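You operate a simulated robot arm through the tools that you are given. There is no shell and no other tool.

Carry out the task below with a simulated robot arm. There is one attempt and no reset: what you move stays moved.

## Task
Shut the small blue lever, put the 20 mm steel block in the drawer and push the stop button in.
Fine: shut the drawer; leave the dials and the ram lever.

The check looks at the end state, three seconds after you hand in, the way a careful person would. Anything else that was tipped, shoved, dropped, spilled or broken makes it a failure.

## Robot
A 7-joint arm with a two-finger parallel gripper, fixed in place. Base frame: the origin is at the foot of the arm, x ahead of it, y to its left, z up. Units: mm, rad, N and s.
Its first joint turns from -2.897 to 2.897 rad. Payload 4.4 kg.
The tool frame sits at the grasp point between the pads (the TCP): z along the fingers, y along the line on which they close. The tips reach 23 mm beyond it. The gripper opens to 94 mm. The fingers are 38 mm wide and 10 mm thick; the gripper's body (54 by 96 mm) begins 39 mm behind the TCP.
Orientation is that of the tool frame in the base frame, as [roll, pitch, yaw] about the fixed x, y, z axes, in that order (R = Rz(yaw) Ry(pitch) Rx(roll)). With the fingers straight down and closing along the base's y, the tool's x points along the base's -x, its y along +y and its z along -z.

## Interface
- The arm moves only by the tool drive_tool. Its argument "moves" is text: rows parted by semicolons, each of 7 numbers parted by spaces: the turn, a rotation vector about the base's x, y, z in rad, then the shift along the base's x, y, z in mm, then the closure, from 0 (fully open) to 1 (shut). In form: rx ry rz dx dy dz grip; .... A call has 1 to 20 rows; each row shifts and turns the commanded pose from where the row before left it. Rows are played at 5 a second. More than 50 mm and 0.15 rad between two rows, or a gripper value outside its range, and nothing of the call is played. A pose out of reach is approached as far as the arm can. The call stops where the force on the tool passes 90 N (or 10 N more than at its start, if that is more) or the arm is blocked; 0.2 s more then pass. The fingers move at their own pace (about 72 mm/s each) and stop on an object; they squeeze with about 35 N. The grip force told is the motor's: it shows also when the fingers shut on nothing. Time passes only in rows, and 0.2 s behind the last, so rows that do not move let the fingers close. The reply holds the time, the measured pose of the TCP, the force on the tool along the base axes, the opening and the grip force, in the units named above and with some noise, with the torque about the TCP (base axes, N m) and any sound that the robot's microphone picked up, and new pictures: "pictures" is both (left out), scene, wrist or none.
- Cameras (640 x 400 px; columns grow to the right, rows downward): "scene" is fixed at [51, -650.8, 1199.8]; the picture's right is [0.86, -0.51, 0.00], its down [-0.10, -0.18, -0.98] and it looks along [0.49, 0.84, -0.21] (base axes); focal length 348 px, centre (320, 200). "wrist" rides on the gripper at [86, 16, -75] in the tool frame; the picture's right is [-0.18, 0.98, 0.00], its down [-0.58, -0.11, -0.81] and it looks along [-0.79, -0.15, 0.59] (tool axes); focal length 243 px, centre (320, 200). There is no depth. A picture from a camera that has moved, and an enlarged one, comes with that camera's place and axes in the base frame and with its lens.
- enlarge(camera, box): a new picture of the part [left, top, right, bottom] of that camera's present view, enlarged. The clock stands still meanwhile.
- close_job(): hands the job in; it is judged then, once.

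Nothing tells you positions but the pictures and the camera data. Unless the task says otherwise, let go and move clear before handing in.

The tools are called by a JSON object that holds its "fn" and its "kwargs". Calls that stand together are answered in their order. drive_tool: Moves the arm, as the interface text tells. Its arguments: {"type":"object","properties":{"moves":{"type":"string"},"pictures":{"type":"string","enum":["both","scene","wrist","none"]}},"required":["moves"]} The other tools are called the same way: enlarge (camera, box) takes an enlarged picture of a part of a camera's view; close_job () hands the job in.

At the start:

```text
time_s: 0.0
eef_pos: [590.0, 449.5, 1252.7]
ee_rot: [-3.141, 0.0, -3.141]
ft_force: [1.0, 0.6, 0.4]
torque: [-0.02, -0.03, 0.01]
finger_gap: 94.0
grasp_force: 0.1
```

scene: 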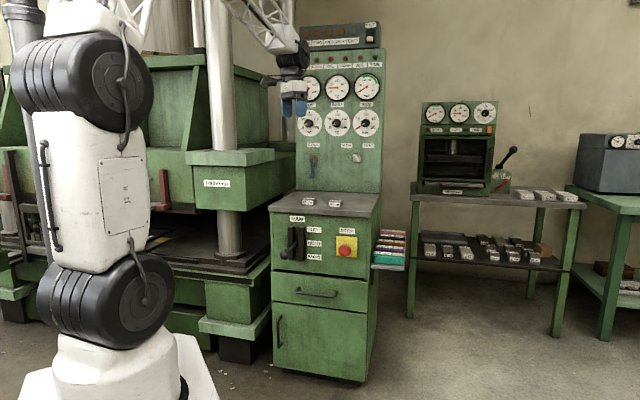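
wrist: 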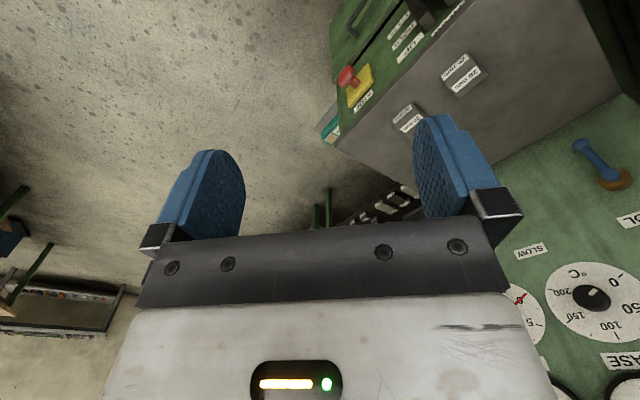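

I see a green control console with gauges, a small blue lever on its panel, two steel blocks on its desk, a red stop button and a drawer below. I'll enlarge these areas first to read labels and estimate positions.

{"fn": "enlarge", "kwargs": {"camera": "scene", "box": [260, 130, 420, 230]}}

{"fn": "enlarge", "kwargs": {"camera": "scene", "box": [260, 200, 420, 300]}}

{"fn": "enlarge", "kwargs": {"camera": "scene", "box": [240, 10, 400, 110]}}

{"fn": "enlarge", "kwargs": {"camera": "wrist", "box": [320, 0, 640, 200]}}

{"fn": "enlarge", "kwargs": {"camera": "scene", "box": [400, 90, 600, 280]}}

```text
4.00 times, centred on (340, 180) of scene
camera zoom: at [51.0, -650.8, 1199.8], right [0.86, -0.51, 0.0], down [-0.1, -0.18, -0.98], along [0.49, 0.84, -0.21], focal length 1394 px, centre (240, 280)
```

zoom: 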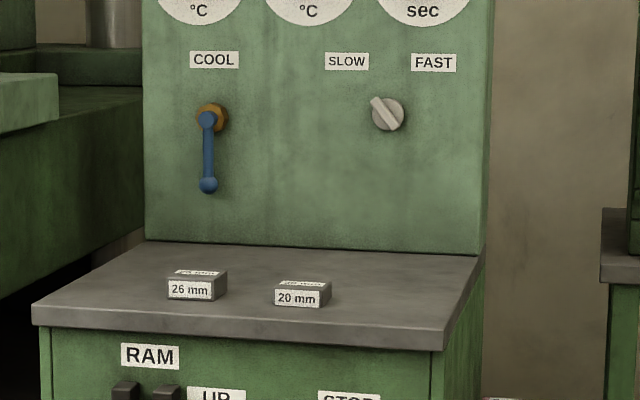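

```text
4.00 times, centred on (340, 250) of scene
camera zoom: at [51.0, -650.8, 1199.8], right [0.86, -0.51, 0.0], down [-0.1, -0.18, -0.98], along [0.49, 0.84, -0.21], focal length 1394 px, centre (240, 0)
```

zoom: 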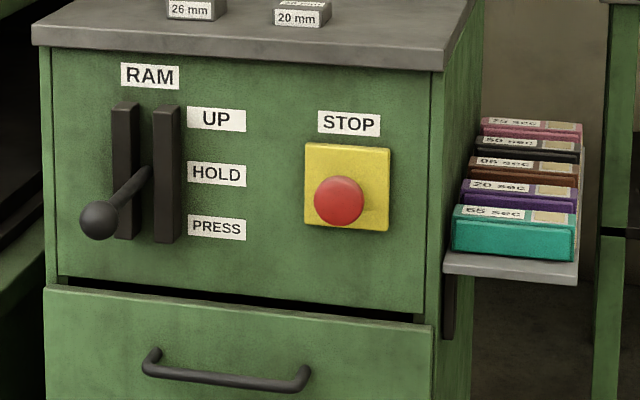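

```text
4.00 times, centred on (320, 60) of scene
camera zoom: at [51.0, -650.8, 1199.8], right [0.86, -0.51, 0.0], down [-0.1, -0.18, -0.98], along [0.49, 0.84, -0.21], focal length 1394 px, centre (320, 760)
```

zoom: 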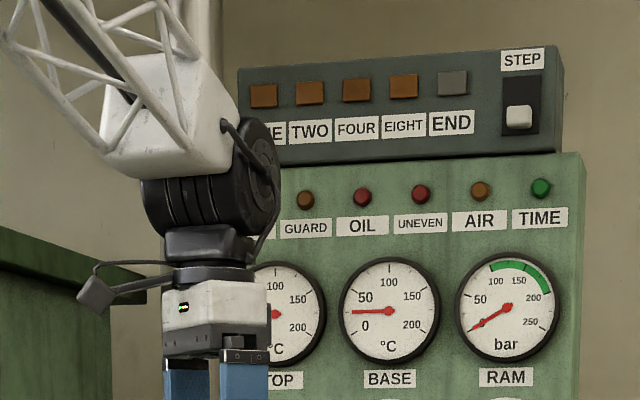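

```text
2.00 times, centred on (480, 100) of wrist
camera zoom: at [504.9, 465.8, 1327.0], right [0.18, 0.98, 0.0], down [0.58, -0.11, 0.81], along [0.79, -0.15, -0.59], focal length 485 px, centre (0, 400)
```

zoom: 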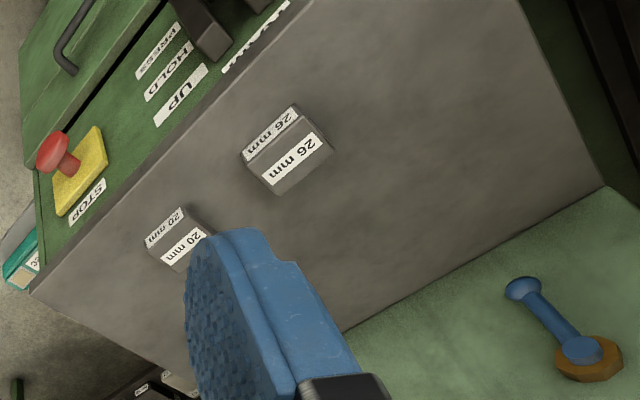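

```text
2.11 times, centred on (500, 185) of scene
camera zoom: at [51.0, -650.8, 1199.8], right [0.86, -0.51, 0.0], down [-0.1, -0.18, -0.98], along [0.49, 0.84, -0.21], focal length 733 px, centre (-59, 232)
```

zoom: 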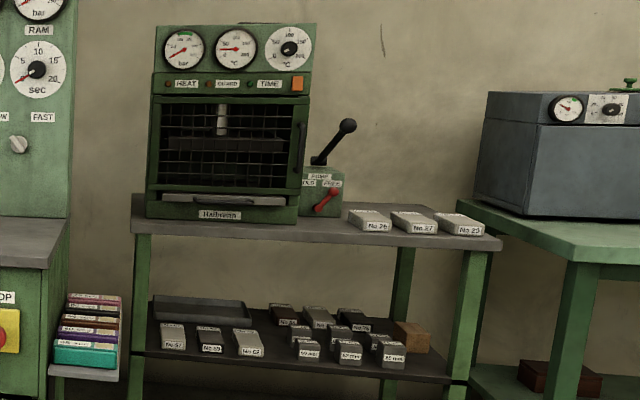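

The console stands turned about 45° to the base. I take the blue lever to be near (920, 920, 945) and the 20 mm block near (845, 585, 867). I'll turn the wrist to face the console squarely and look at the lever before touching anything.

{"fn": "drive_tool", "kwargs": {"moves": "0 0 0.1309 0 0 0 0; 0 0 0.1309 0 0 0 0; 0 0 0.1309 0 0 0 0; 0 0 0.1309 0 0 0 0; 0 0 0.1309 0 0 0 0; 0 0 0.1309 0 0 0 0; 0 0 0 0 0 0 0", "pictures": "both"}}

```text
time_s: 1.6
eef_pos: [590.4, 448.0, 1252.1]
ee_rot: [-3.141, 0.0, -2.354]
ft_force: [0.0, 0.2, -0.1]
torque: [0.01, -0.03, 0.01]
finger_gap: 93.9
grasp_force: 0.0
camera wrist: at [519.1, 399.7, 1327.0], right [-0.57, 0.82, 0.0], down [0.49, 0.34, 0.81], along [0.66, 0.46, -0.59], focal length 243 px, centre (320, 200)
```

scene: 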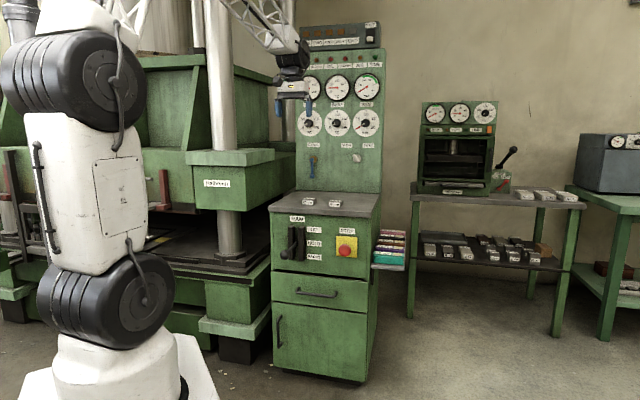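
wrist: 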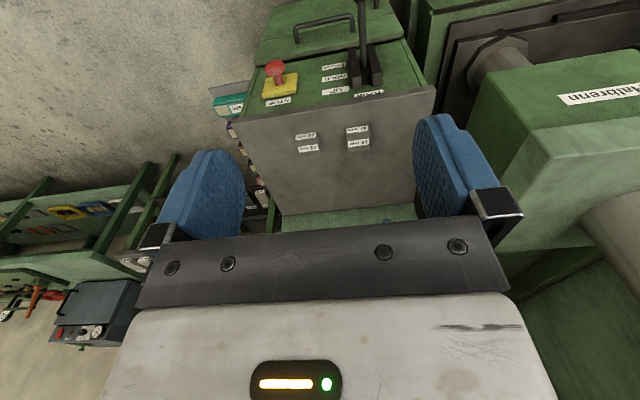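

The console is now nearly square to the tool. I'll enlarge the wrist view to measure the desk, blocks, button, drawer and ram lever.

{"fn": "enlarge", "kwargs": {"camera": "wrist", "box": [200, 0, 440, 150]}}

{"fn": "enlarge", "kwargs": {"camera": "wrist", "box": [260, 90, 420, 190]}}

{"fn": "enlarge", "kwargs": {"camera": "scene", "box": [300, 150, 340, 190]}}

{"fn": "enlarge", "kwargs": {"camera": "scene", "box": [264, 255, 392, 335]}}

```text
2.67 times, centred on (320, 75) of wrist
camera zoom: at [519.1, 399.7, 1327.0], right [-0.57, 0.82, 0.0], down [0.49, 0.34, 0.81], along [0.66, 0.46, -0.59], focal length 647 px, centre (320, 533)
```

zoom: 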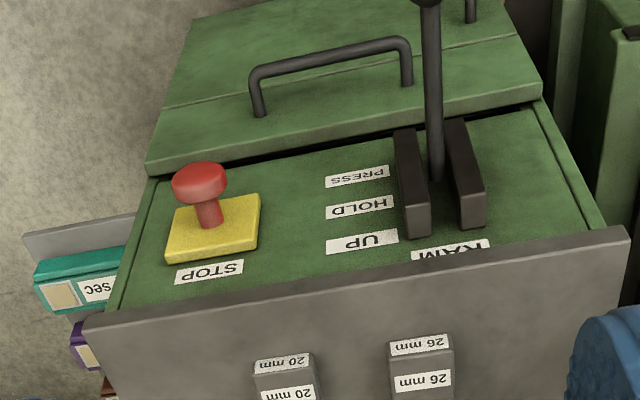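

```text
4.00 times, centred on (340, 140) of wrist
camera zoom: at [519.1, 399.7, 1327.0], right [-0.57, 0.82, 0.0], down [0.49, 0.34, 0.81], along [0.66, 0.46, -0.59], focal length 970 px, centre (240, 440)
```

zoom: 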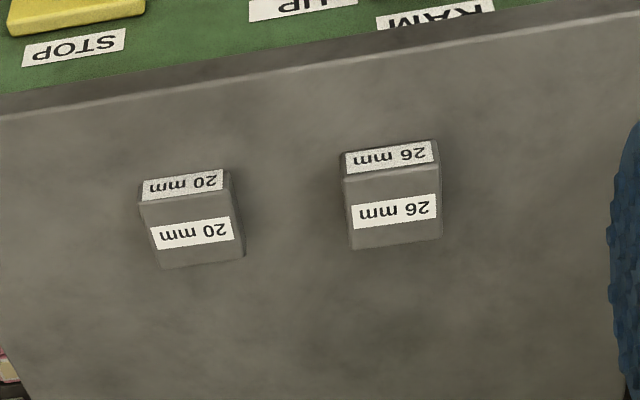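

```text
10.00 times, centred on (320, 170) of scene
camera zoom: at [51.0, -650.8, 1199.8], right [0.86, -0.51, 0.0], down [-0.1, -0.18, -0.98], along [0.49, 0.84, -0.21], focal length 3484 px, centre (320, 500)
```

zoom: 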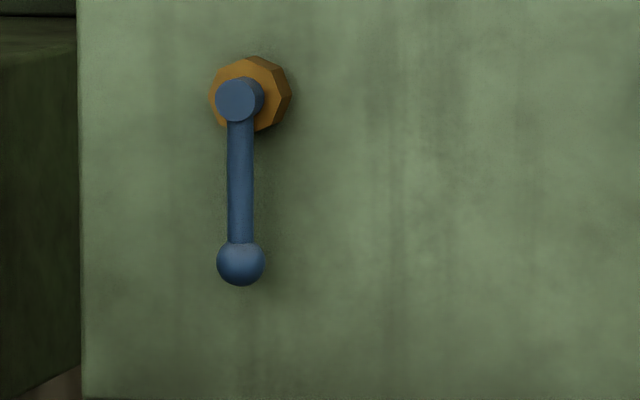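

```text
5.00 times, centred on (328, 295) of scene
camera zoom: at [51.0, -650.8, 1199.8], right [0.86, -0.51, 0.0], down [-0.1, -0.18, -0.98], along [0.49, 0.84, -0.21], focal length 1742 px, centre (280, -275)
```

zoom: 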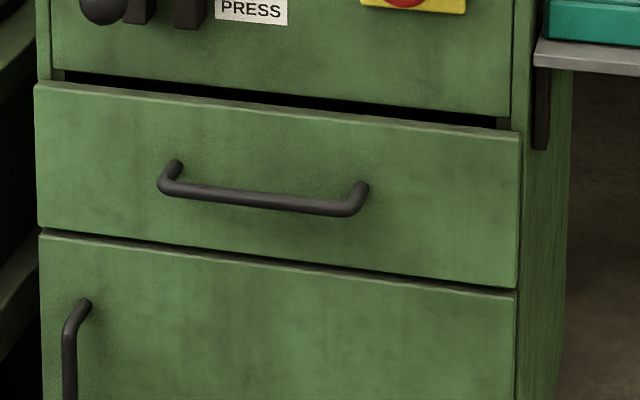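

I measure the following, with n pointing into the console and r to its right:

| Item | n (mm) | r (mm) | z (mm) |
|---|---|---|---|
| Console front edge | 956 | – | – |
| 20 mm block | 1037 | 186 | – |
| Stop button | 918 | 249 | 700 |
| Drawer handle | 913 | 125 | 482 |
| Blue lever hub | 1310 | 0 | 1027 |

I'll move in and tilt to see the lever close up.

{"fn": "drive_tool", "kwargs": {"moves": "0.053 -0.053 0 18.2 28.8 -18.75 0; 0.053 -0.053 0 18.2 28.8 -18.75 0; 0.053 -0.053 0 18.2 28.8 -18.75 0; 0.053 -0.053 0 18.2 28.8 -18.75 0; 0.053 -0.053 0 18.2 28.8 -18.75 0; 0.053 -0.053 0 18.2 28.8 -18.75 0; 0.053 -0.053 0 18.2 28.8 -18.75 0; 0.053 -0.053 0 18.2 28.8 -18.75 0; 0 0 0 0 0 0 0", "pictures": "both"}}

```text
time_s: 3.6
eef_pos: [734.7, 680.8, 1101.8]
ee_rot: [3.141, 0.601, -2.357]
ft_force: [-0.8, 0.0, -0.2]
torque: [-0.01, 0.0, 0.01]
finger_gap: 94.0
grasp_force: 0.2
camera wrist: at [644.7, 611.9, 1114.3], right [-0.59, 0.8, 0.1], down [0.09, -0.06, 0.99], along [0.8, 0.59, -0.04], focal length 243 px, centre (320, 200)
```

scene: 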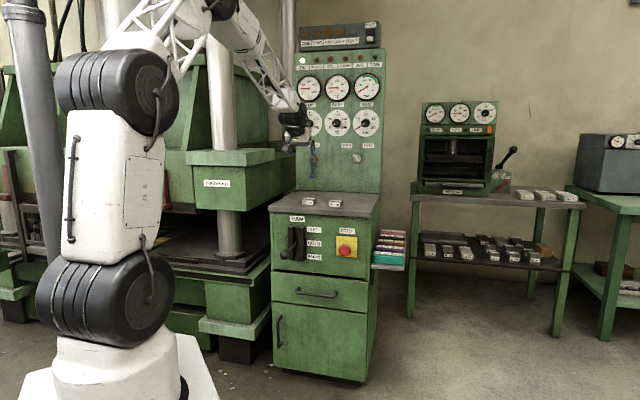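
wrist: 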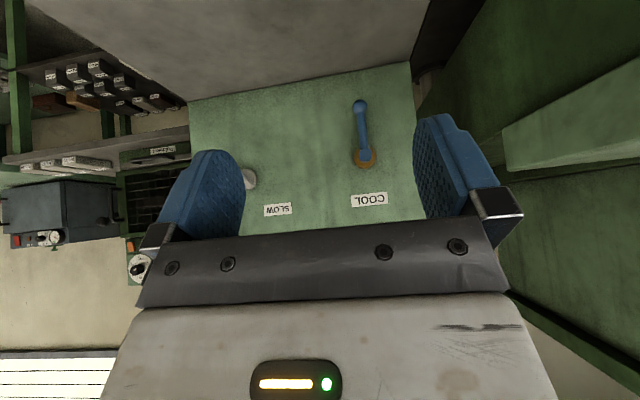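

The lever now shows clearly between the fingers, hanging down below its hub. I'll enlarge it to look for marks or stops.

{"fn": "enlarge", "kwargs": {"camera": "wrist", "box": [320, 80, 416, 210]}}

{"fn": "enlarge", "kwargs": {"camera": "wrist", "box": [180, 50, 420, 230]}}

{"fn": "enlarge", "kwargs": {"camera": "scene", "box": [20, 0, 340, 200]}}

{"fn": "enlarge", "kwargs": {"camera": "scene", "box": [470, 130, 550, 200]}}

```text
3.08 times, centred on (368, 145) of wrist
camera zoom: at [644.7, 611.9, 1114.3], right [-0.59, 0.8, 0.1], down [0.09, -0.06, 0.99], along [0.8, 0.59, -0.04], focal length 746 px, centre (172, 369)
```

zoom: 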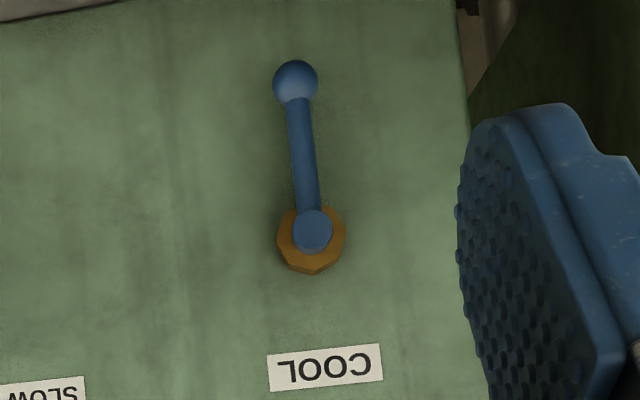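

```text
2.22 times, centred on (300, 140) of wrist
camera zoom: at [644.7, 611.9, 1114.3], right [-0.59, 0.8, 0.1], down [0.09, -0.06, 0.99], along [0.8, 0.59, -0.04], focal length 539 px, centre (364, 333)
```

zoom: 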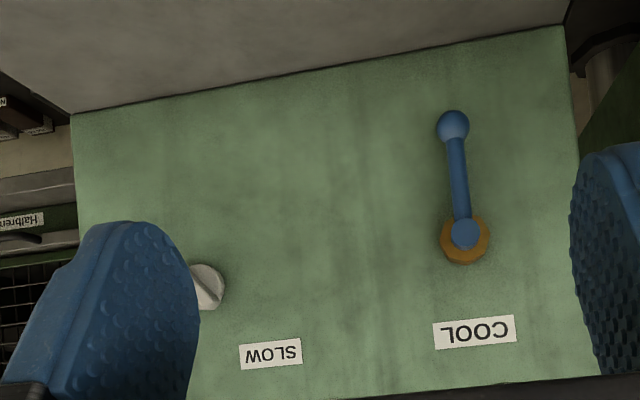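

```text
2.00 times, centred on (180, 100) of scene
camera zoom: at [51.0, -650.8, 1199.8], right [0.86, -0.51, 0.0], down [-0.1, -0.18, -0.98], along [0.49, 0.84, -0.21], focal length 697 px, centre (600, 400)
```

zoom: 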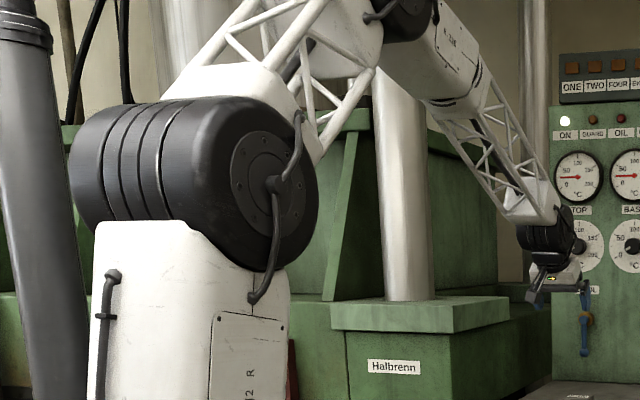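

```text
5.71 times, centred on (510, 165) of scene
camera zoom: at [51.0, -650.8, 1199.8], right [0.86, -0.51, 0.0], down [-0.1, -0.18, -0.98], along [0.49, 0.84, -0.21], focal length 1991 px, centre (-766, 400)
```

zoom: 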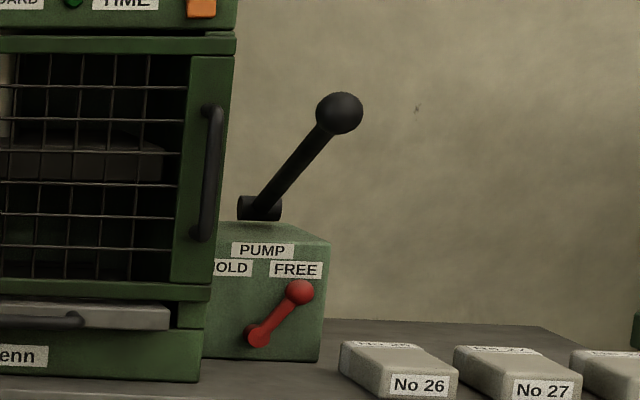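

The lever hub is at about n 1312, r 0, z 1029 and its ball is 84 mm below; the panel face is near n 1340. There are no stop marks, so I'll close the fingers, come in on the left of the ball and push gently to find which way it swings.

{"fn": "drive_tool", "kwargs": {"moves": "0.0636 -0.0636 0 11.6 30.8 -22 1; 0.0636 -0.0636 0 11.6 30.8 -22 1; 0.0636 -0.0636 0 11.6 30.8 -22 1; 0.0636 -0.0636 0 11.6 30.8 -22 1; 0.0636 -0.0636 0 11.6 30.8 -22 1; 0 0 0 0 0 0 1", "pictures": "both"}}

```text
time_s: 5.0
eef_pos: [793.6, 834.3, 990.7]
ee_rot: [-3.141, 1.048, -2.354]
ft_force: [0.2, -0.5, -1.7]
torque: [0.06, -0.04, -0.01]
finger_gap: 0.2
grasp_force: 34.9
camera wrist: at [706.9, 769.8, 952.9], right [-0.63, 0.76, 0.16], down [-0.21, -0.37, 0.91], along [0.75, 0.54, 0.39], focal length 243 px, centre (320, 200)
```

scene: 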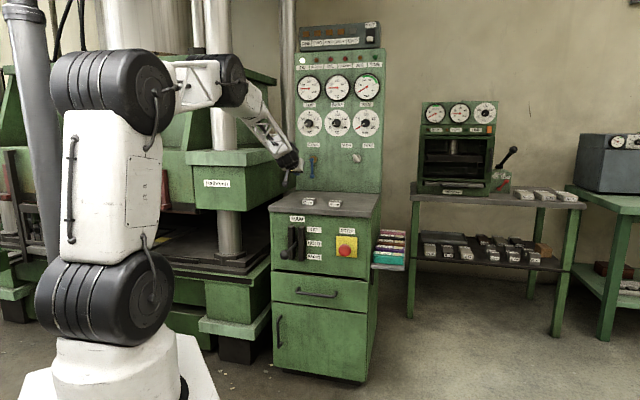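
wrist: 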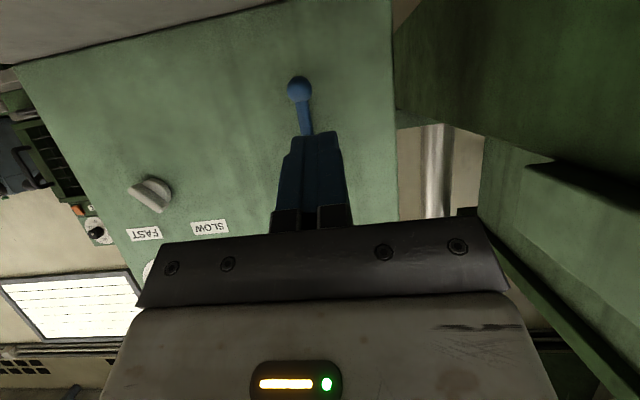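

The fingers are closed and just left of the lever. I'll go forward to the lever's plane, staying clear of the ball.

{"fn": "drive_tool", "kwargs": {"moves": "0 0 0 24.4 25.8 -7.5 1; 0 0 0 24.4 25.8 -7.5 1; 0 0 0 24.4 25.8 -7.5 1; 0 0 0 24.4 25.8 -7.5 1; 0 0 0 0 0 0 1", "pictures": "both"}}

```text
time_s: 6.2
eef_pos: [893.9, 938.3, 961.8]
ee_rot: [-3.141, 1.049, -2.356]
ft_force: [0.1, 0.1, -0.4]
torque: [-0.01, 0.01, 0.03]
finger_gap: 0.0
grasp_force: 34.9
camera wrist: at [805.2, 873.3, 923.5], right [-0.63, 0.76, 0.16], down [-0.21, -0.37, 0.91], along [0.75, 0.54, 0.39], focal length 243 px, centre (320, 200)
```

scene: 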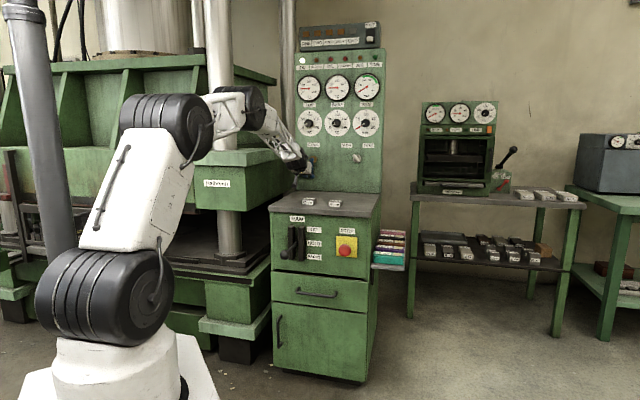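
wrist: 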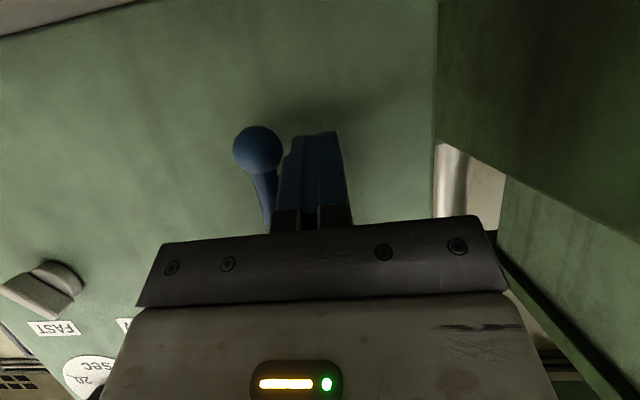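

The fingertips are beside the ball. I'll push gently to the right in small steps and check the force.

{"fn": "drive_tool", "kwargs": {"moves": "0 0 0 3.5 -3.5 0 1; 0 0 0 3.5 -3.5 0 1; 0 0 0 3.5 -3.5 0 1; 0 0 0 3.5 -3.5 0 1; 0 0 0 0 0 0 1", "pictures": "wrist"}}

```text
time_s: 7.4
eef_pos: [906.4, 922.8, 961.9]
ee_rot: [-3.141, 1.05, -2.355]
ft_force: [0.5, 0.7, 0.1]
torque: [0.0, -0.01, 0.01]
finger_gap: 0.2
grasp_force: 35.4
camera wrist: at [819.3, 858.8, 924.4], right [-0.63, 0.76, 0.16], down [-0.21, -0.37, 0.91], along [0.75, 0.54, 0.39], focal length 243 px, centre (320, 200)
```

wrist: 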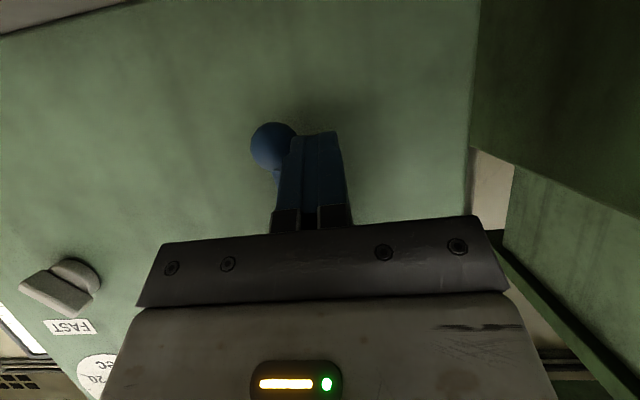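

The lever gives way to the right with almost no force, so it swings that way. I'll follow its arc round the hub, watching the force for its end stop.

{"fn": "drive_tool", "kwargs": {"moves": "0 0 0 3.15 -3.15 3.5 1; 0 0 0 3.15 -3.15 3.5 1; 0 0 0 3.8 -3.8 0 1; 0 0 0 3.8 -3.8 0 1; 0 0 0 3.9 -3.9 0 1; 0 0 0 0 0 0 1", "pictures": "both"}}

{"fn": "enlarge", "kwargs": {"camera": "scene", "box": [280, 140, 360, 190]}}

```text
time_s: 8.8
eef_pos: [923.8, 904.8, 968.3]
ee_rot: [3.141, 1.047, -2.357]
ft_force: [-3.1, -0.7, -0.7]
torque: [0.06, -0.02, -0.02]
finger_gap: 0.1
grasp_force: 35.4
camera wrist: at [836.9, 840.7, 931.2], right [-0.63, 0.76, 0.16], down [-0.21, -0.37, 0.91], along [0.75, 0.54, 0.39], focal length 243 px, centre (320, 200)
```

scene: 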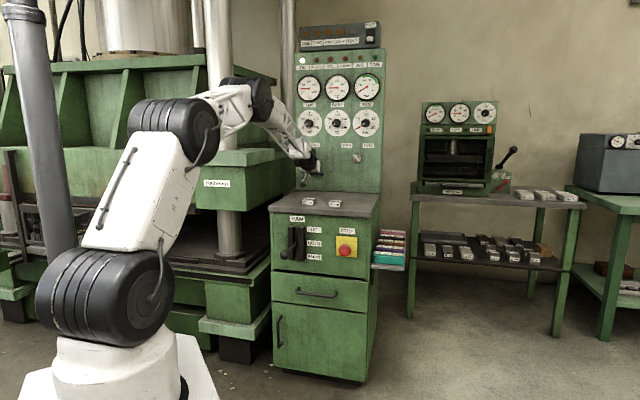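
wrist: 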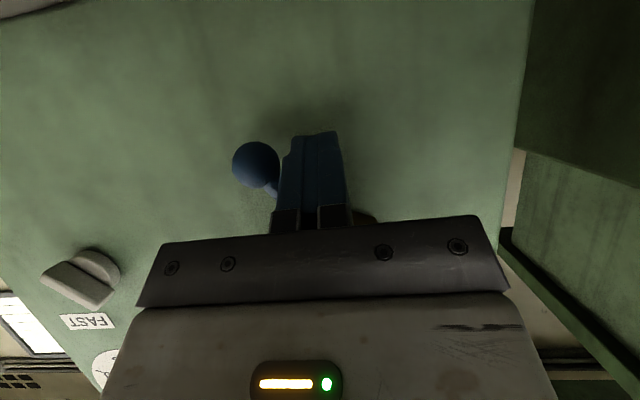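

```text
8.00 times, centred on (320, 165) of scene
camera zoom: at [51.0, -650.8, 1199.8], right [0.86, -0.51, 0.0], down [-0.1, -0.18, -0.98], along [0.49, 0.84, -0.21], focal length 2787 px, centre (320, 480)
```

zoom: 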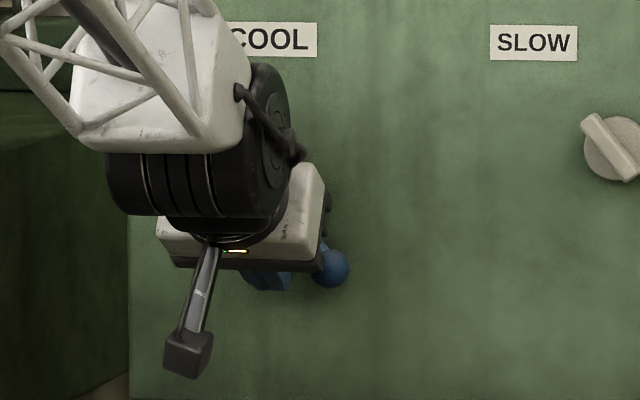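

{"fn": "drive_tool", "kwargs": {"moves": "0 0 0 4.1 -4.1 2.2 1; 0 0 0 4.1 -4.1 2.2 1; 0 0 0 4.1 -4.1 2.2 1; 0 0 0 3.7 -3.7 3.85 1; 0 0 0 3.7 -3.7 3.85 1; 0 0 0 3.7 -3.7 3.85 1; 0 0 0 0 0 0 1", "pictures": "wrist"}}

{"fn": "enlarge", "kwargs": {"camera": "scene", "box": [280, 140, 360, 190]}}

```text
time_s: 10.4
eef_pos: [947.1, 882.2, 986.0]
ee_rot: [-3.14, 1.049, -2.356]
ft_force: [-2.3, -1.4, 1.0]
torque: [0.03, 0.02, -0.02]
finger_gap: 0.0
grasp_force: 34.6
camera wrist: at [860.2, 817.1, 949.4], right [-0.63, 0.76, 0.16], down [-0.21, -0.37, 0.91], along [0.75, 0.54, 0.39], focal length 243 px, centre (320, 200)
```

wrist: 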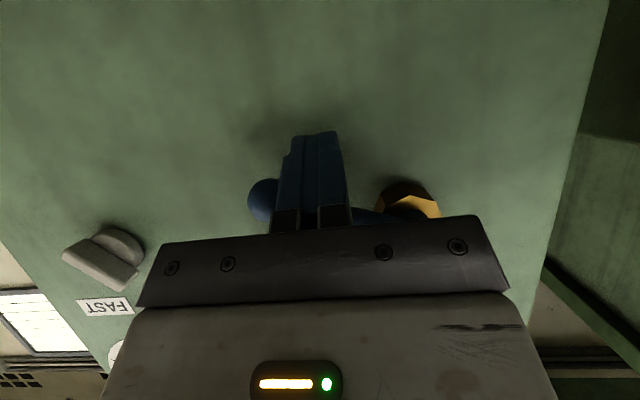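

```text
8.00 times, centred on (320, 165) of scene
camera zoom: at [51.0, -650.8, 1199.8], right [0.86, -0.51, 0.0], down [-0.1, -0.18, -0.98], along [0.49, 0.84, -0.21], focal length 2787 px, centre (320, 480)
```

zoom: 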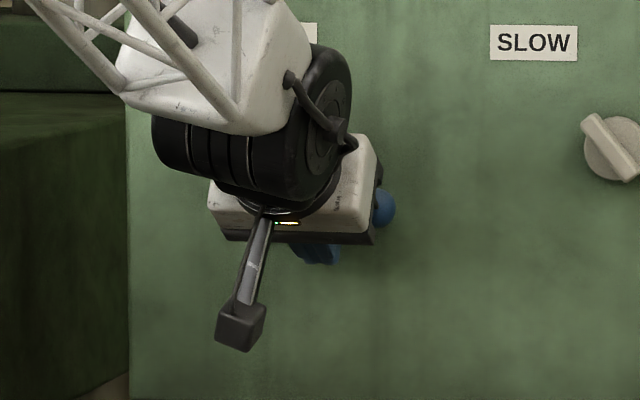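

The lever is at about 70° with low force. I'll continue to horizontal in small steps, watching for the stop.

{"fn": "drive_tool", "kwargs": {"moves": "0 0 0 2 -2 3.5 1; 0 0 0 2 -2 3.7 1; 0 0 0 2 -2 3.8 1; 0 0 0 1.2 -1.2 3.8 1; 0 0 0 1.2 -1.2 3.8 1; 0 0 0 1.2 -1.2 3.9 1; 0 0 0 0 0 0 1", "pictures": "wrist"}}

{"fn": "enlarge", "kwargs": {"camera": "scene", "box": [280, 140, 360, 190]}}

```text
time_s: 12.0
eef_pos: [957.2, 872.3, 1009.4]
ee_rot: [-3.141, 1.048, -2.354]
ft_force: [-3.3, -0.2, -3.4]
torque: [-0.02, -0.01, 0.02]
finger_gap: 0.1
grasp_force: 35.2
camera wrist: at [869.6, 807.9, 971.6], right [-0.63, 0.76, 0.16], down [-0.21, -0.37, 0.91], along [0.75, 0.54, 0.39], focal length 243 px, centre (320, 200)
```

wrist: 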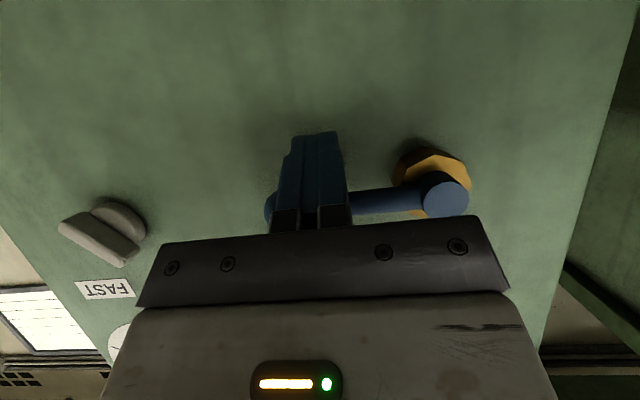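

```text
8.00 times, centred on (320, 165) of scene
camera zoom: at [51.0, -650.8, 1199.8], right [0.86, -0.51, 0.0], down [-0.1, -0.18, -0.98], along [0.49, 0.84, -0.21], focal length 2787 px, centre (320, 480)
```

zoom: 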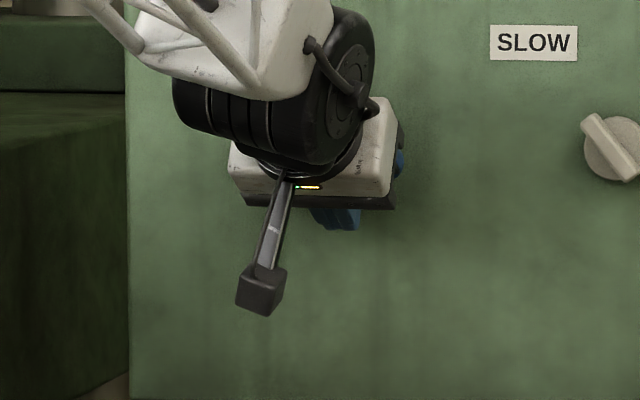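

The lever looks about horizontal. I'll creep up a little more to see whether there is a firm stop.

{"fn": "drive_tool", "kwargs": {"moves": "0 0 0 0 0 1.5 1; 0 0 0 0 0 1.5 1; 0 0 0 0 0 0 1", "pictures": "wrist"}}

{"fn": "enlarge", "kwargs": {"camera": "wrist", "box": [240, 110, 500, 240]}}

```text
time_s: 12.8
eef_pos: [954.9, 871.5, 1009.4]
ee_rot: [3.141, 1.046, -2.358]
ft_force: [-12.2, -13.6, -16.7]
torque: [0.07, -0.09, -0.02]
finger_gap: 0.0
grasp_force: 35.1
camera wrist: at [869.5, 807.6, 972.7], right [-0.63, 0.76, 0.16], down [-0.21, -0.36, 0.91], along [0.75, 0.54, 0.39], focal length 243 px, centre (320, 200)
```

wrist: 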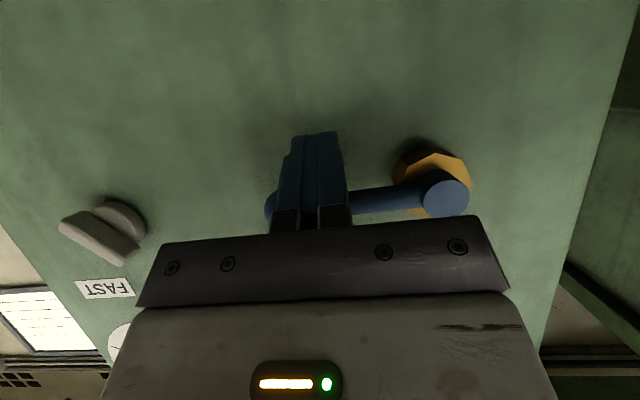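

```text
2.46 times, centred on (370, 175) of wrist
camera zoom: at [869.5, 807.6, 972.7], right [-0.63, 0.76, 0.16], down [-0.21, -0.36, 0.91], along [0.75, 0.54, 0.39], focal length 597 px, centre (197, 262)
```

zoom: 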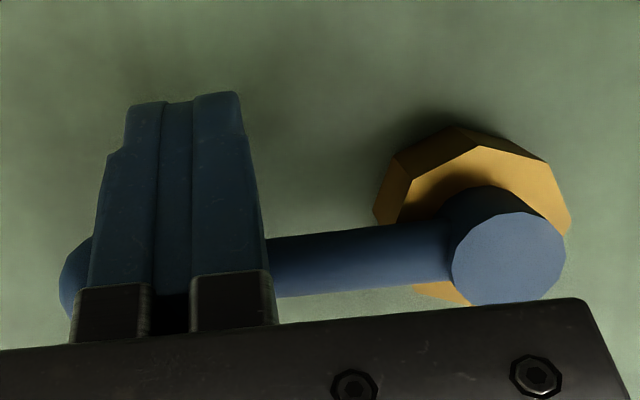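

The force rises without further movement and the lever is horizontal, so it has reached its stop. I'll back off and check that it stays there.

{"fn": "drive_tool", "kwargs": {"moves": "0 0 0 0 0 -4 1; 0 0 0 0 0 -5 1; 0 0 0 -10 -10 -5 1; 0 0 0 -25 -25 0 1; 0 0 0 -25 -25 0 1; 0 0 0 -25 -25 0 1; 0 0 0 -25 -25 0 1; 0 0 0 0 0 0 1", "pictures": "both"}}

{"fn": "enlarge", "kwargs": {"camera": "wrist", "box": [240, 50, 460, 240]}}

{"fn": "enlarge", "kwargs": {"camera": "scene", "box": [280, 140, 360, 190]}}

```text
time_s: 14.6
eef_pos: [846.4, 762.2, 999.3]
ee_rot: [3.14, 1.049, -2.352]
ft_force: [0.6, -0.2, 0.2]
torque: [-0.04, 0.01, -0.05]
finger_gap: 0.0
grasp_force: 34.9
camera wrist: at [760.1, 697.4, 960.9], right [-0.63, 0.76, 0.16], down [-0.21, -0.37, 0.91], along [0.75, 0.54, 0.39], focal length 243 px, centre (320, 200)
```

scene: 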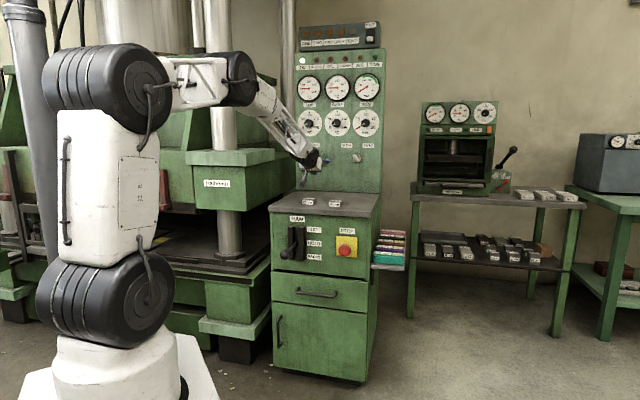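
wrist: 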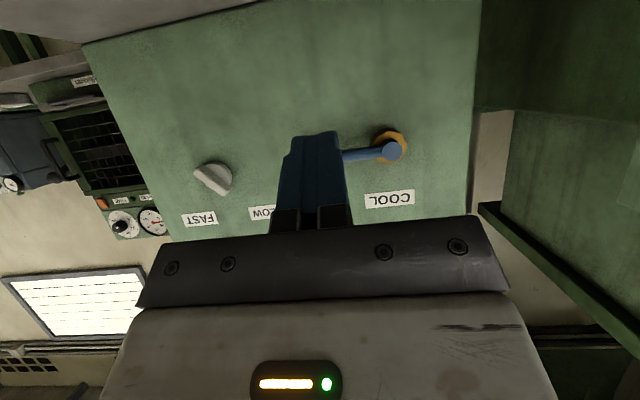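

```text
2.11 times, centred on (350, 145) of wrist
camera zoom: at [760.1, 697.4, 960.9], right [-0.63, 0.76, 0.16], down [-0.21, -0.37, 0.91], along [0.75, 0.54, 0.39], focal length 511 px, centre (257, 316)
```

zoom: 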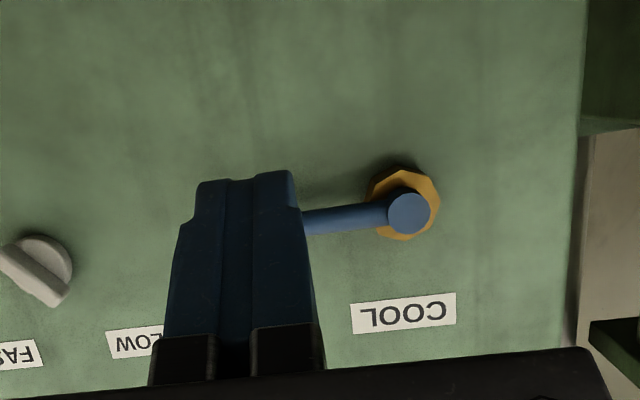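

```text
8.00 times, centred on (320, 165) of scene
camera zoom: at [51.0, -650.8, 1199.8], right [0.86, -0.51, 0.0], down [-0.1, -0.18, -0.98], along [0.49, 0.84, -0.21], focal length 2787 px, centre (320, 480)
```

zoom: 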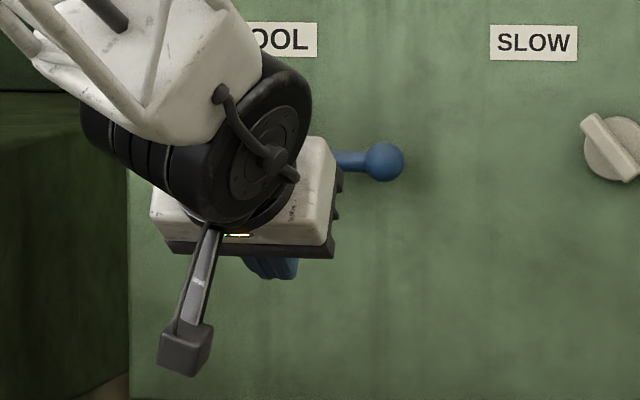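

The lever stays horizontal. Next comes the drawer: I'll back away from the desk, swing right of the ram lever and drop in front of the console to look at the drawer handle.

{"fn": "drive_tool", "kwargs": {"moves": "-0.0207 0.0207 0 -18.9 -33 -11.1 1; -0.0207 0.0207 0 -18.9 -33 -11.1 1; -0.0207 0.0207 0 -18.9 -33 -11.1 1; -0.0207 0.0207 0 -18.9 -33 -11.1 1; -0.0207 0.0207 0 -18.9 -33 -11.1 1; -0.0207 0.0207 0 -18.9 -33 -11.1 1; -0.0207 0.0207 0 -18.9 -33 -11.1 1; -0.0207 0.0207 0 -18.9 -33 -11.1 1; -0.0207 0.0207 0 -18.9 -33 -11.1 1; 0 0 0 0 0 0 0.5; 0 0 0 0 0 0 0.5", "pictures": "both"}}

```text
time_s: 17.0
eef_pos: [675.6, 465.1, 898.6]
ee_rot: [-3.142, 0.787, -2.354]
ft_force: [0.3, -0.6, -0.4]
torque: [0.02, 0.01, 0.01]
finger_gap: 47.0
grasp_force: 0.0
camera wrist: at [585.2, 396.3, 890.7], right [-0.6, 0.79, 0.13], down [-0.04, -0.19, 0.98], along [0.8, 0.59, 0.14], focal length 243 px, centre (320, 200)
```

scene: 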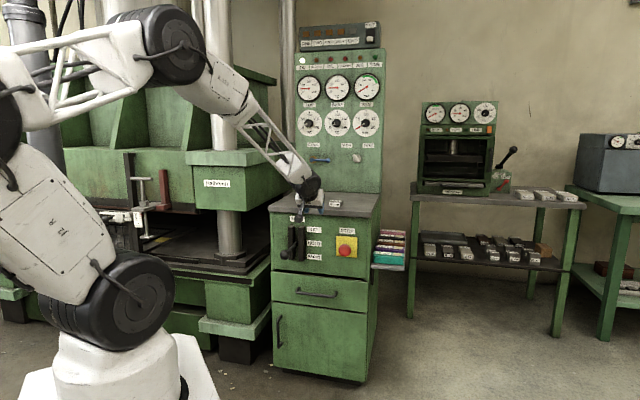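
wrist: 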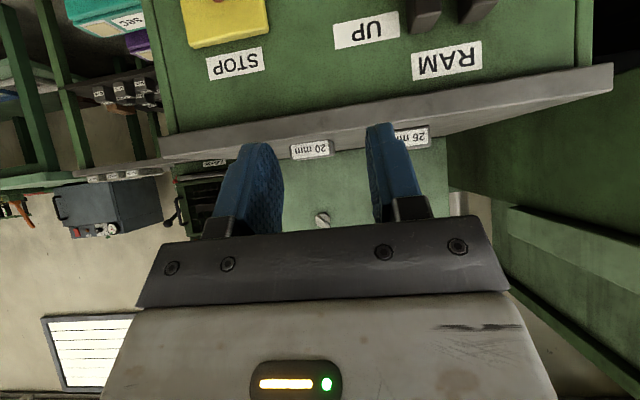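

{"fn": "drive_tool", "kwargs": {"moves": "-0.022 0.022 0 -4.7 -4.7 -45 0.5; -0.022 0.022 0 -4.7 -4.7 -45 0.5; -0.022 0.022 0 -4.7 -4.7 -45 0.5; -0.022 0.022 0 -4.7 -4.7 -45 0.5; -0.022 0.022 0 -4.7 -4.7 -45 0.5; -0.022 0.022 0 -4.7 -4.7 -45 0.5; 0 0 0 0 0 0 0.5", "pictures": "both"}}

{"fn": "enlarge", "kwargs": {"camera": "wrist", "box": [160, 0, 480, 160]}}

```text
time_s: 18.6
eef_pos: [649.2, 436.7, 626.8]
ee_rot: [-3.141, 0.6, -2.354]
ft_force: [-0.4, -0.2, -0.5]
torque: [0.03, 0.0, -0.01]
finger_gap: 46.9
grasp_force: 0.0
camera wrist: at [558.5, 368.2, 640.7], right [-0.59, 0.8, 0.1], down [0.1, -0.06, 0.99], along [0.8, 0.59, -0.04], focal length 243 px, centre (320, 200)
```

scene: 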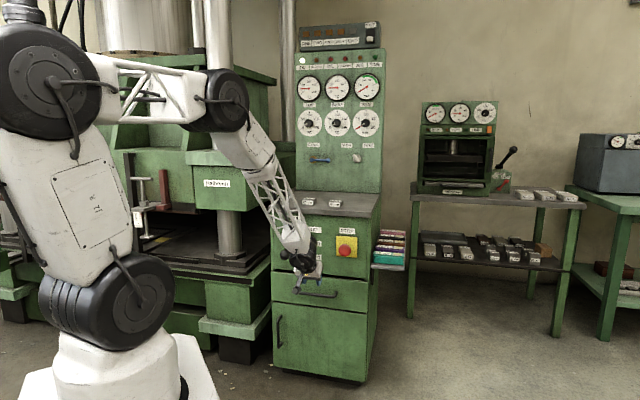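
wrist: 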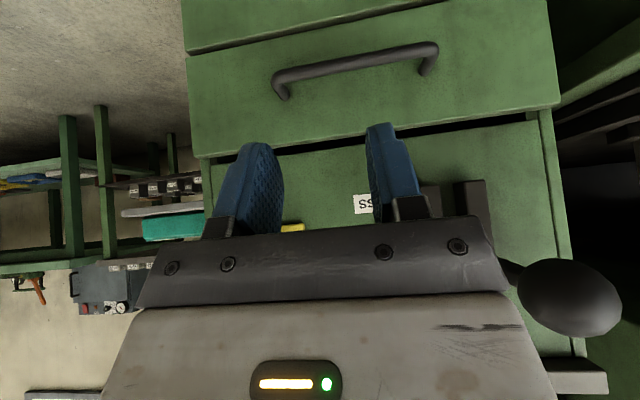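

```text
2.00 times, centred on (320, 80) of wrist
camera zoom: at [558.5, 368.2, 640.7], right [-0.59, 0.8, 0.1], down [0.1, -0.06, 0.99], along [0.8, 0.59, -0.04], focal length 485 px, centre (320, 440)
```

zoom: 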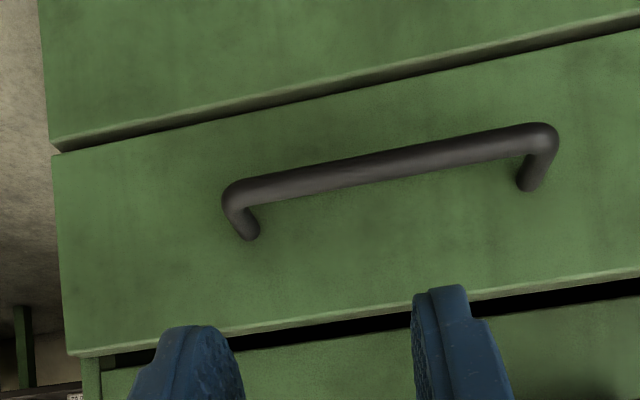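

The handle bar is at about n 911, z 490, spanning r 41–206, and stands about 42 mm clear of the drawer front. I'll roll the gripper 90° so that it closes across the bar from front-above, with the camera on the right, away from the ram lever.

{"fn": "drive_tool", "kwargs": {"moves": "0.0654 -0.0654 0 0 0 0 0.5; 0.0654 -0.0654 0 0 0 0 0.5; -0.0714 -0.0714 0.101 0 0 0 0.5; -0.0714 -0.0714 0.101 0 0 0 0.5; -0.0714 -0.0714 0.101 0 0 0 0.5; -0.0714 -0.0714 0.101 0 0 0 0.5; -0.0714 -0.0714 0.101 0 0 0 0.5; -0.0714 -0.0714 0.101 0 0 0 0.5; -0.0714 -0.0714 0.101 0 0 0 0.5; -0.0714 -0.0714 0.101 0 0 0 0.5; -0.0714 -0.0714 0.101 0 0 0 0.5; -0.0714 -0.0714 0.101 0 0 0 0.5; -0.0714 -0.0714 0.101 0 0 0 0.5; 0 0 0 0 0 0 0.5", "pictures": "both"}}

```text
time_s: 21.6
eef_pos: [703.2, 467.9, 714.9]
ee_rot: [-2.404, -0.045, -0.831]
ft_force: [0.6, -0.5, -0.5]
torque: [-0.02, 0.03, 0.0]
finger_gap: 47.1
grasp_force: 0.0
out of reach, approached as far as the arm can: row 2, 7, 8, 9, 10, 11, 12, 13
camera wrist: at [715.7, 364.3, 762.0], right [-0.64, -0.38, -0.67], down [-0.75, 0.14, 0.64], along [-0.15, 0.92, -0.37], focal length 243 px, centre (320, 200)
```

scene: 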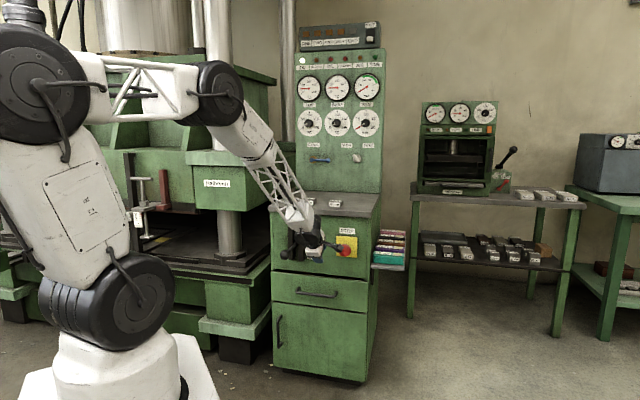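
wrist: 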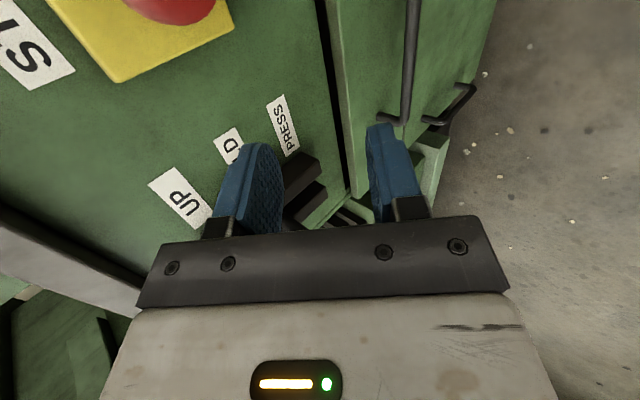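

The arm could not hold that pose (joint limits) and drifted up to about z 715. I'll check that nothing near the hand was touched, particularly the ram lever.

{"fn": "enlarge", "kwargs": {"camera": "scene", "box": [240, 190, 400, 290]}}

{"fn": "enlarge", "kwargs": {"camera": "wrist", "box": [100, 0, 500, 250]}}

```text
4.00 times, centred on (320, 240) of scene
camera zoom: at [51.0, -650.8, 1199.8], right [0.86, -0.51, 0.0], down [-0.1, -0.18, -0.98], along [0.49, 0.84, -0.21], focal length 1394 px, centre (320, 40)
```

zoom: 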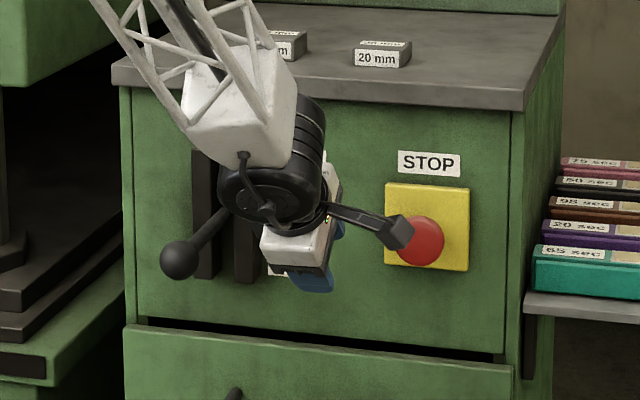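

```text
1.60 times, centred on (300, 125) of wrist
camera zoom: at [715.7, 364.3, 762.0], right [-0.64, -0.38, -0.67], down [-0.75, 0.14, 0.64], along [-0.15, 0.92, -0.37], focal length 388 px, centre (352, 320)
```

zoom: 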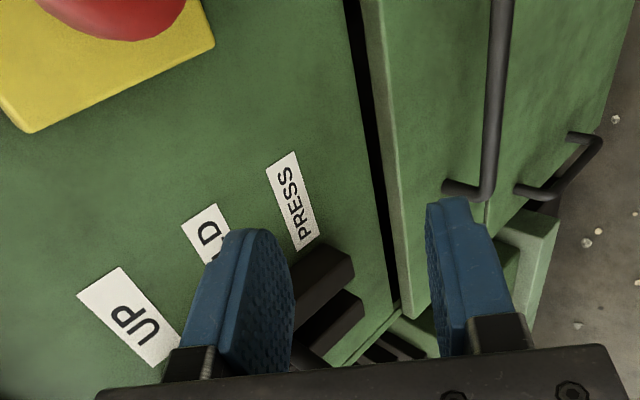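

The ram lever has not moved. I'll undo the roll and try the other direction, which should suit the last joint better.

{"fn": "drive_tool", "kwargs": {"moves": "0.0714 0.0714 -0.101 0 0 0 0.5; 0.0714 0.0714 -0.101 0 0 0 0.5; 0.0714 0.0714 -0.101 0 0 0 0.5; 0.0714 0.0714 -0.101 0 0 0 0.5; 0.0714 0.0714 -0.101 0 0 0 0.5; 0.0714 0.0714 -0.101 0 0 0 0.5; 0.0714 0.0714 -0.101 0 0 0 0.5; 0.0714 0.0714 -0.101 0 0 0 0.5; 0.0714 0.0714 -0.101 0 0 0 0.5; 0.0714 0.0714 -0.101 0 0 0 0.5; 0.0714 0.0714 -0.101 0 0 0 0.5; -0.0654 0.0654 0 0 0 0 0.5; -0.0654 0.0654 0 0 0 0 0.5; 0 0 0 0 0 0 0.5", "pictures": "both"}}

```text
time_s: 24.6
eef_pos: [703.4, 468.2, 713.2]
ee_rot: [3.113, 0.535, -2.358]
ft_force: [0.0, 0.3, 0.3]
torque: [0.03, -0.01, -0.02]
finger_gap: 47.1
grasp_force: 0.0
camera wrist: at [614.5, 398.6, 733.6], right [-0.59, 0.8, 0.12], down [0.16, -0.03, 0.99], along [0.79, 0.6, -0.11], focal length 243 px, centre (320, 200)
```

scene: 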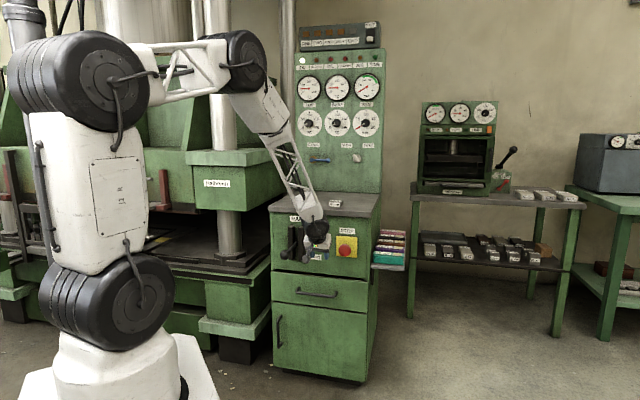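
wrist: 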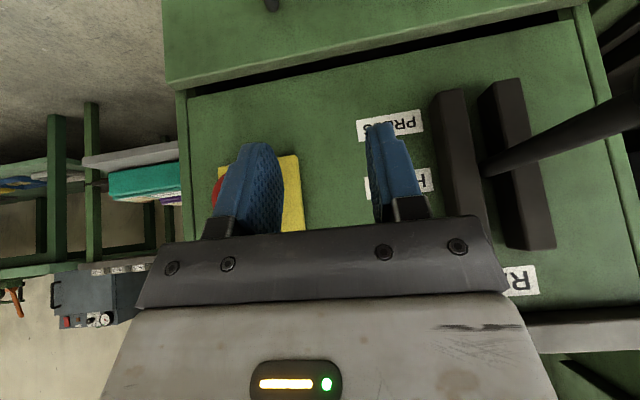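

{"fn": "drive_tool", "kwargs": {"moves": "0 0 0 -22.6 -39.6 0 0.5; 0 0 0 -22.6 -39.6 0 0.5; 0.0515 0.0515 -0.1228 0 0 0 0.5; 0.0515 0.0515 -0.1228 0 0 0 0.5; 0.0515 0.0515 -0.1228 0 0 0 0.5; 0.0515 0.0515 -0.1228 0 0 0 0.5; 0.0515 0.0515 -0.1228 0 0 0 0.5; 0.0515 0.0515 -0.1228 0 0 0 0.5; 0 0 0 0 0 0 0.5", "pictures": "both"}}

```text
time_s: 26.6
eef_pos: [657.7, 388.8, 713.8]
ee_rot: [2.691, 0.34, 2.994]
ft_force: [-1.0, -0.2, 0.7]
torque: [-0.01, 0.02, -0.01]
finger_gap: 46.8
grasp_force: 0.0
camera wrist: at [551.5, 387.5, 755.0], right [0.16, 0.87, 0.47], down [0.25, -0.49, 0.83], along [0.95, -0.02, -0.3], focal length 243 px, centre (320, 200)
```

scene: 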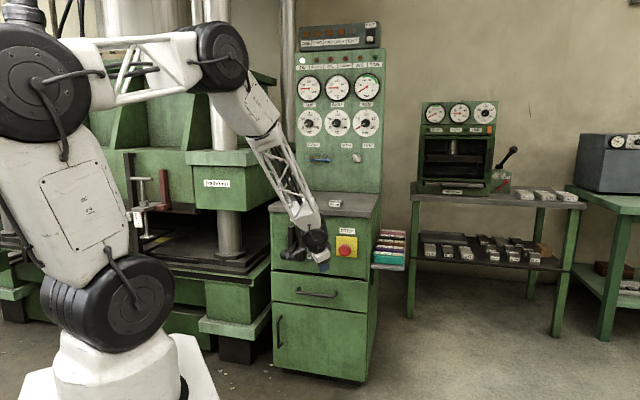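
wrist: 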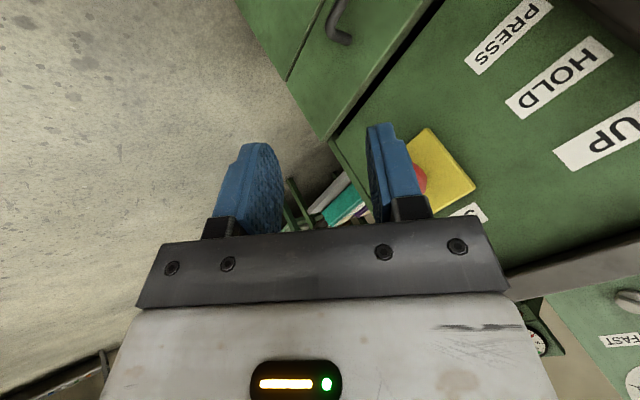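

{"fn": "drive_tool", "kwargs": {"moves": "0.0515 0.0515 -0.1228 0 0 0 0.5; 0.0515 0.0515 -0.1228 0 0 0 0.5; 0.0515 0.0515 -0.1228 0 0 0 0.5; 0.0515 0.0515 -0.1228 0 0 0 0.5; 0.0515 0.0515 -0.1228 0 0 0 0.5; 0 0 0 0 0 0 0.5", "pictures": "both"}}

```text
time_s: 28.0
eef_pos: [658.0, 389.4, 713.4]
ee_rot: [2.577, 0.0, 2.352]
ft_force: [0.5, 0.5, -0.3]
torque: [0.03, -0.01, -0.01]
finger_gap: 47.0
grasp_force: 0.1
camera wrist: at [579.9, 432.5, 785.8], right [0.72, 0.45, 0.53], down [0.04, -0.78, 0.62], along [0.69, -0.43, -0.58], focal length 243 px, centre (320, 200)
```

scene: 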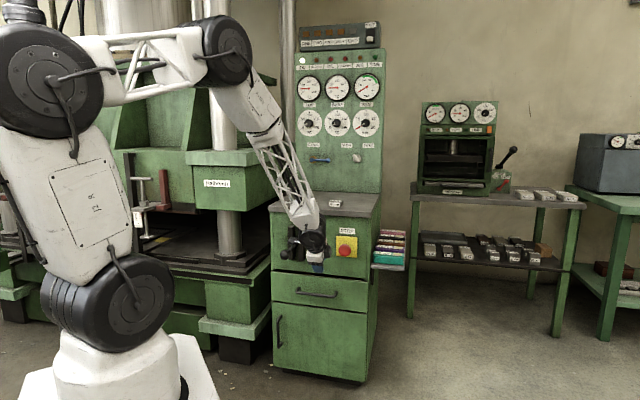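
wrist: 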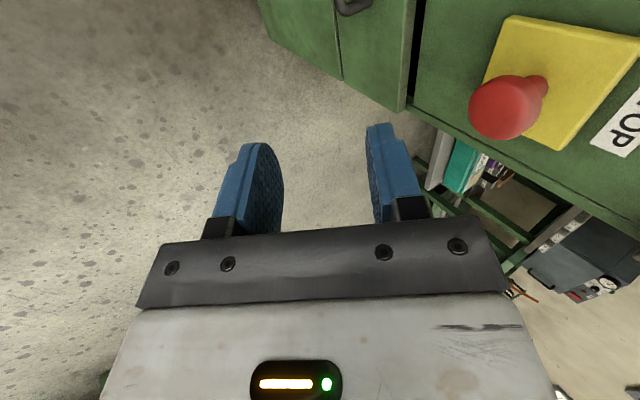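

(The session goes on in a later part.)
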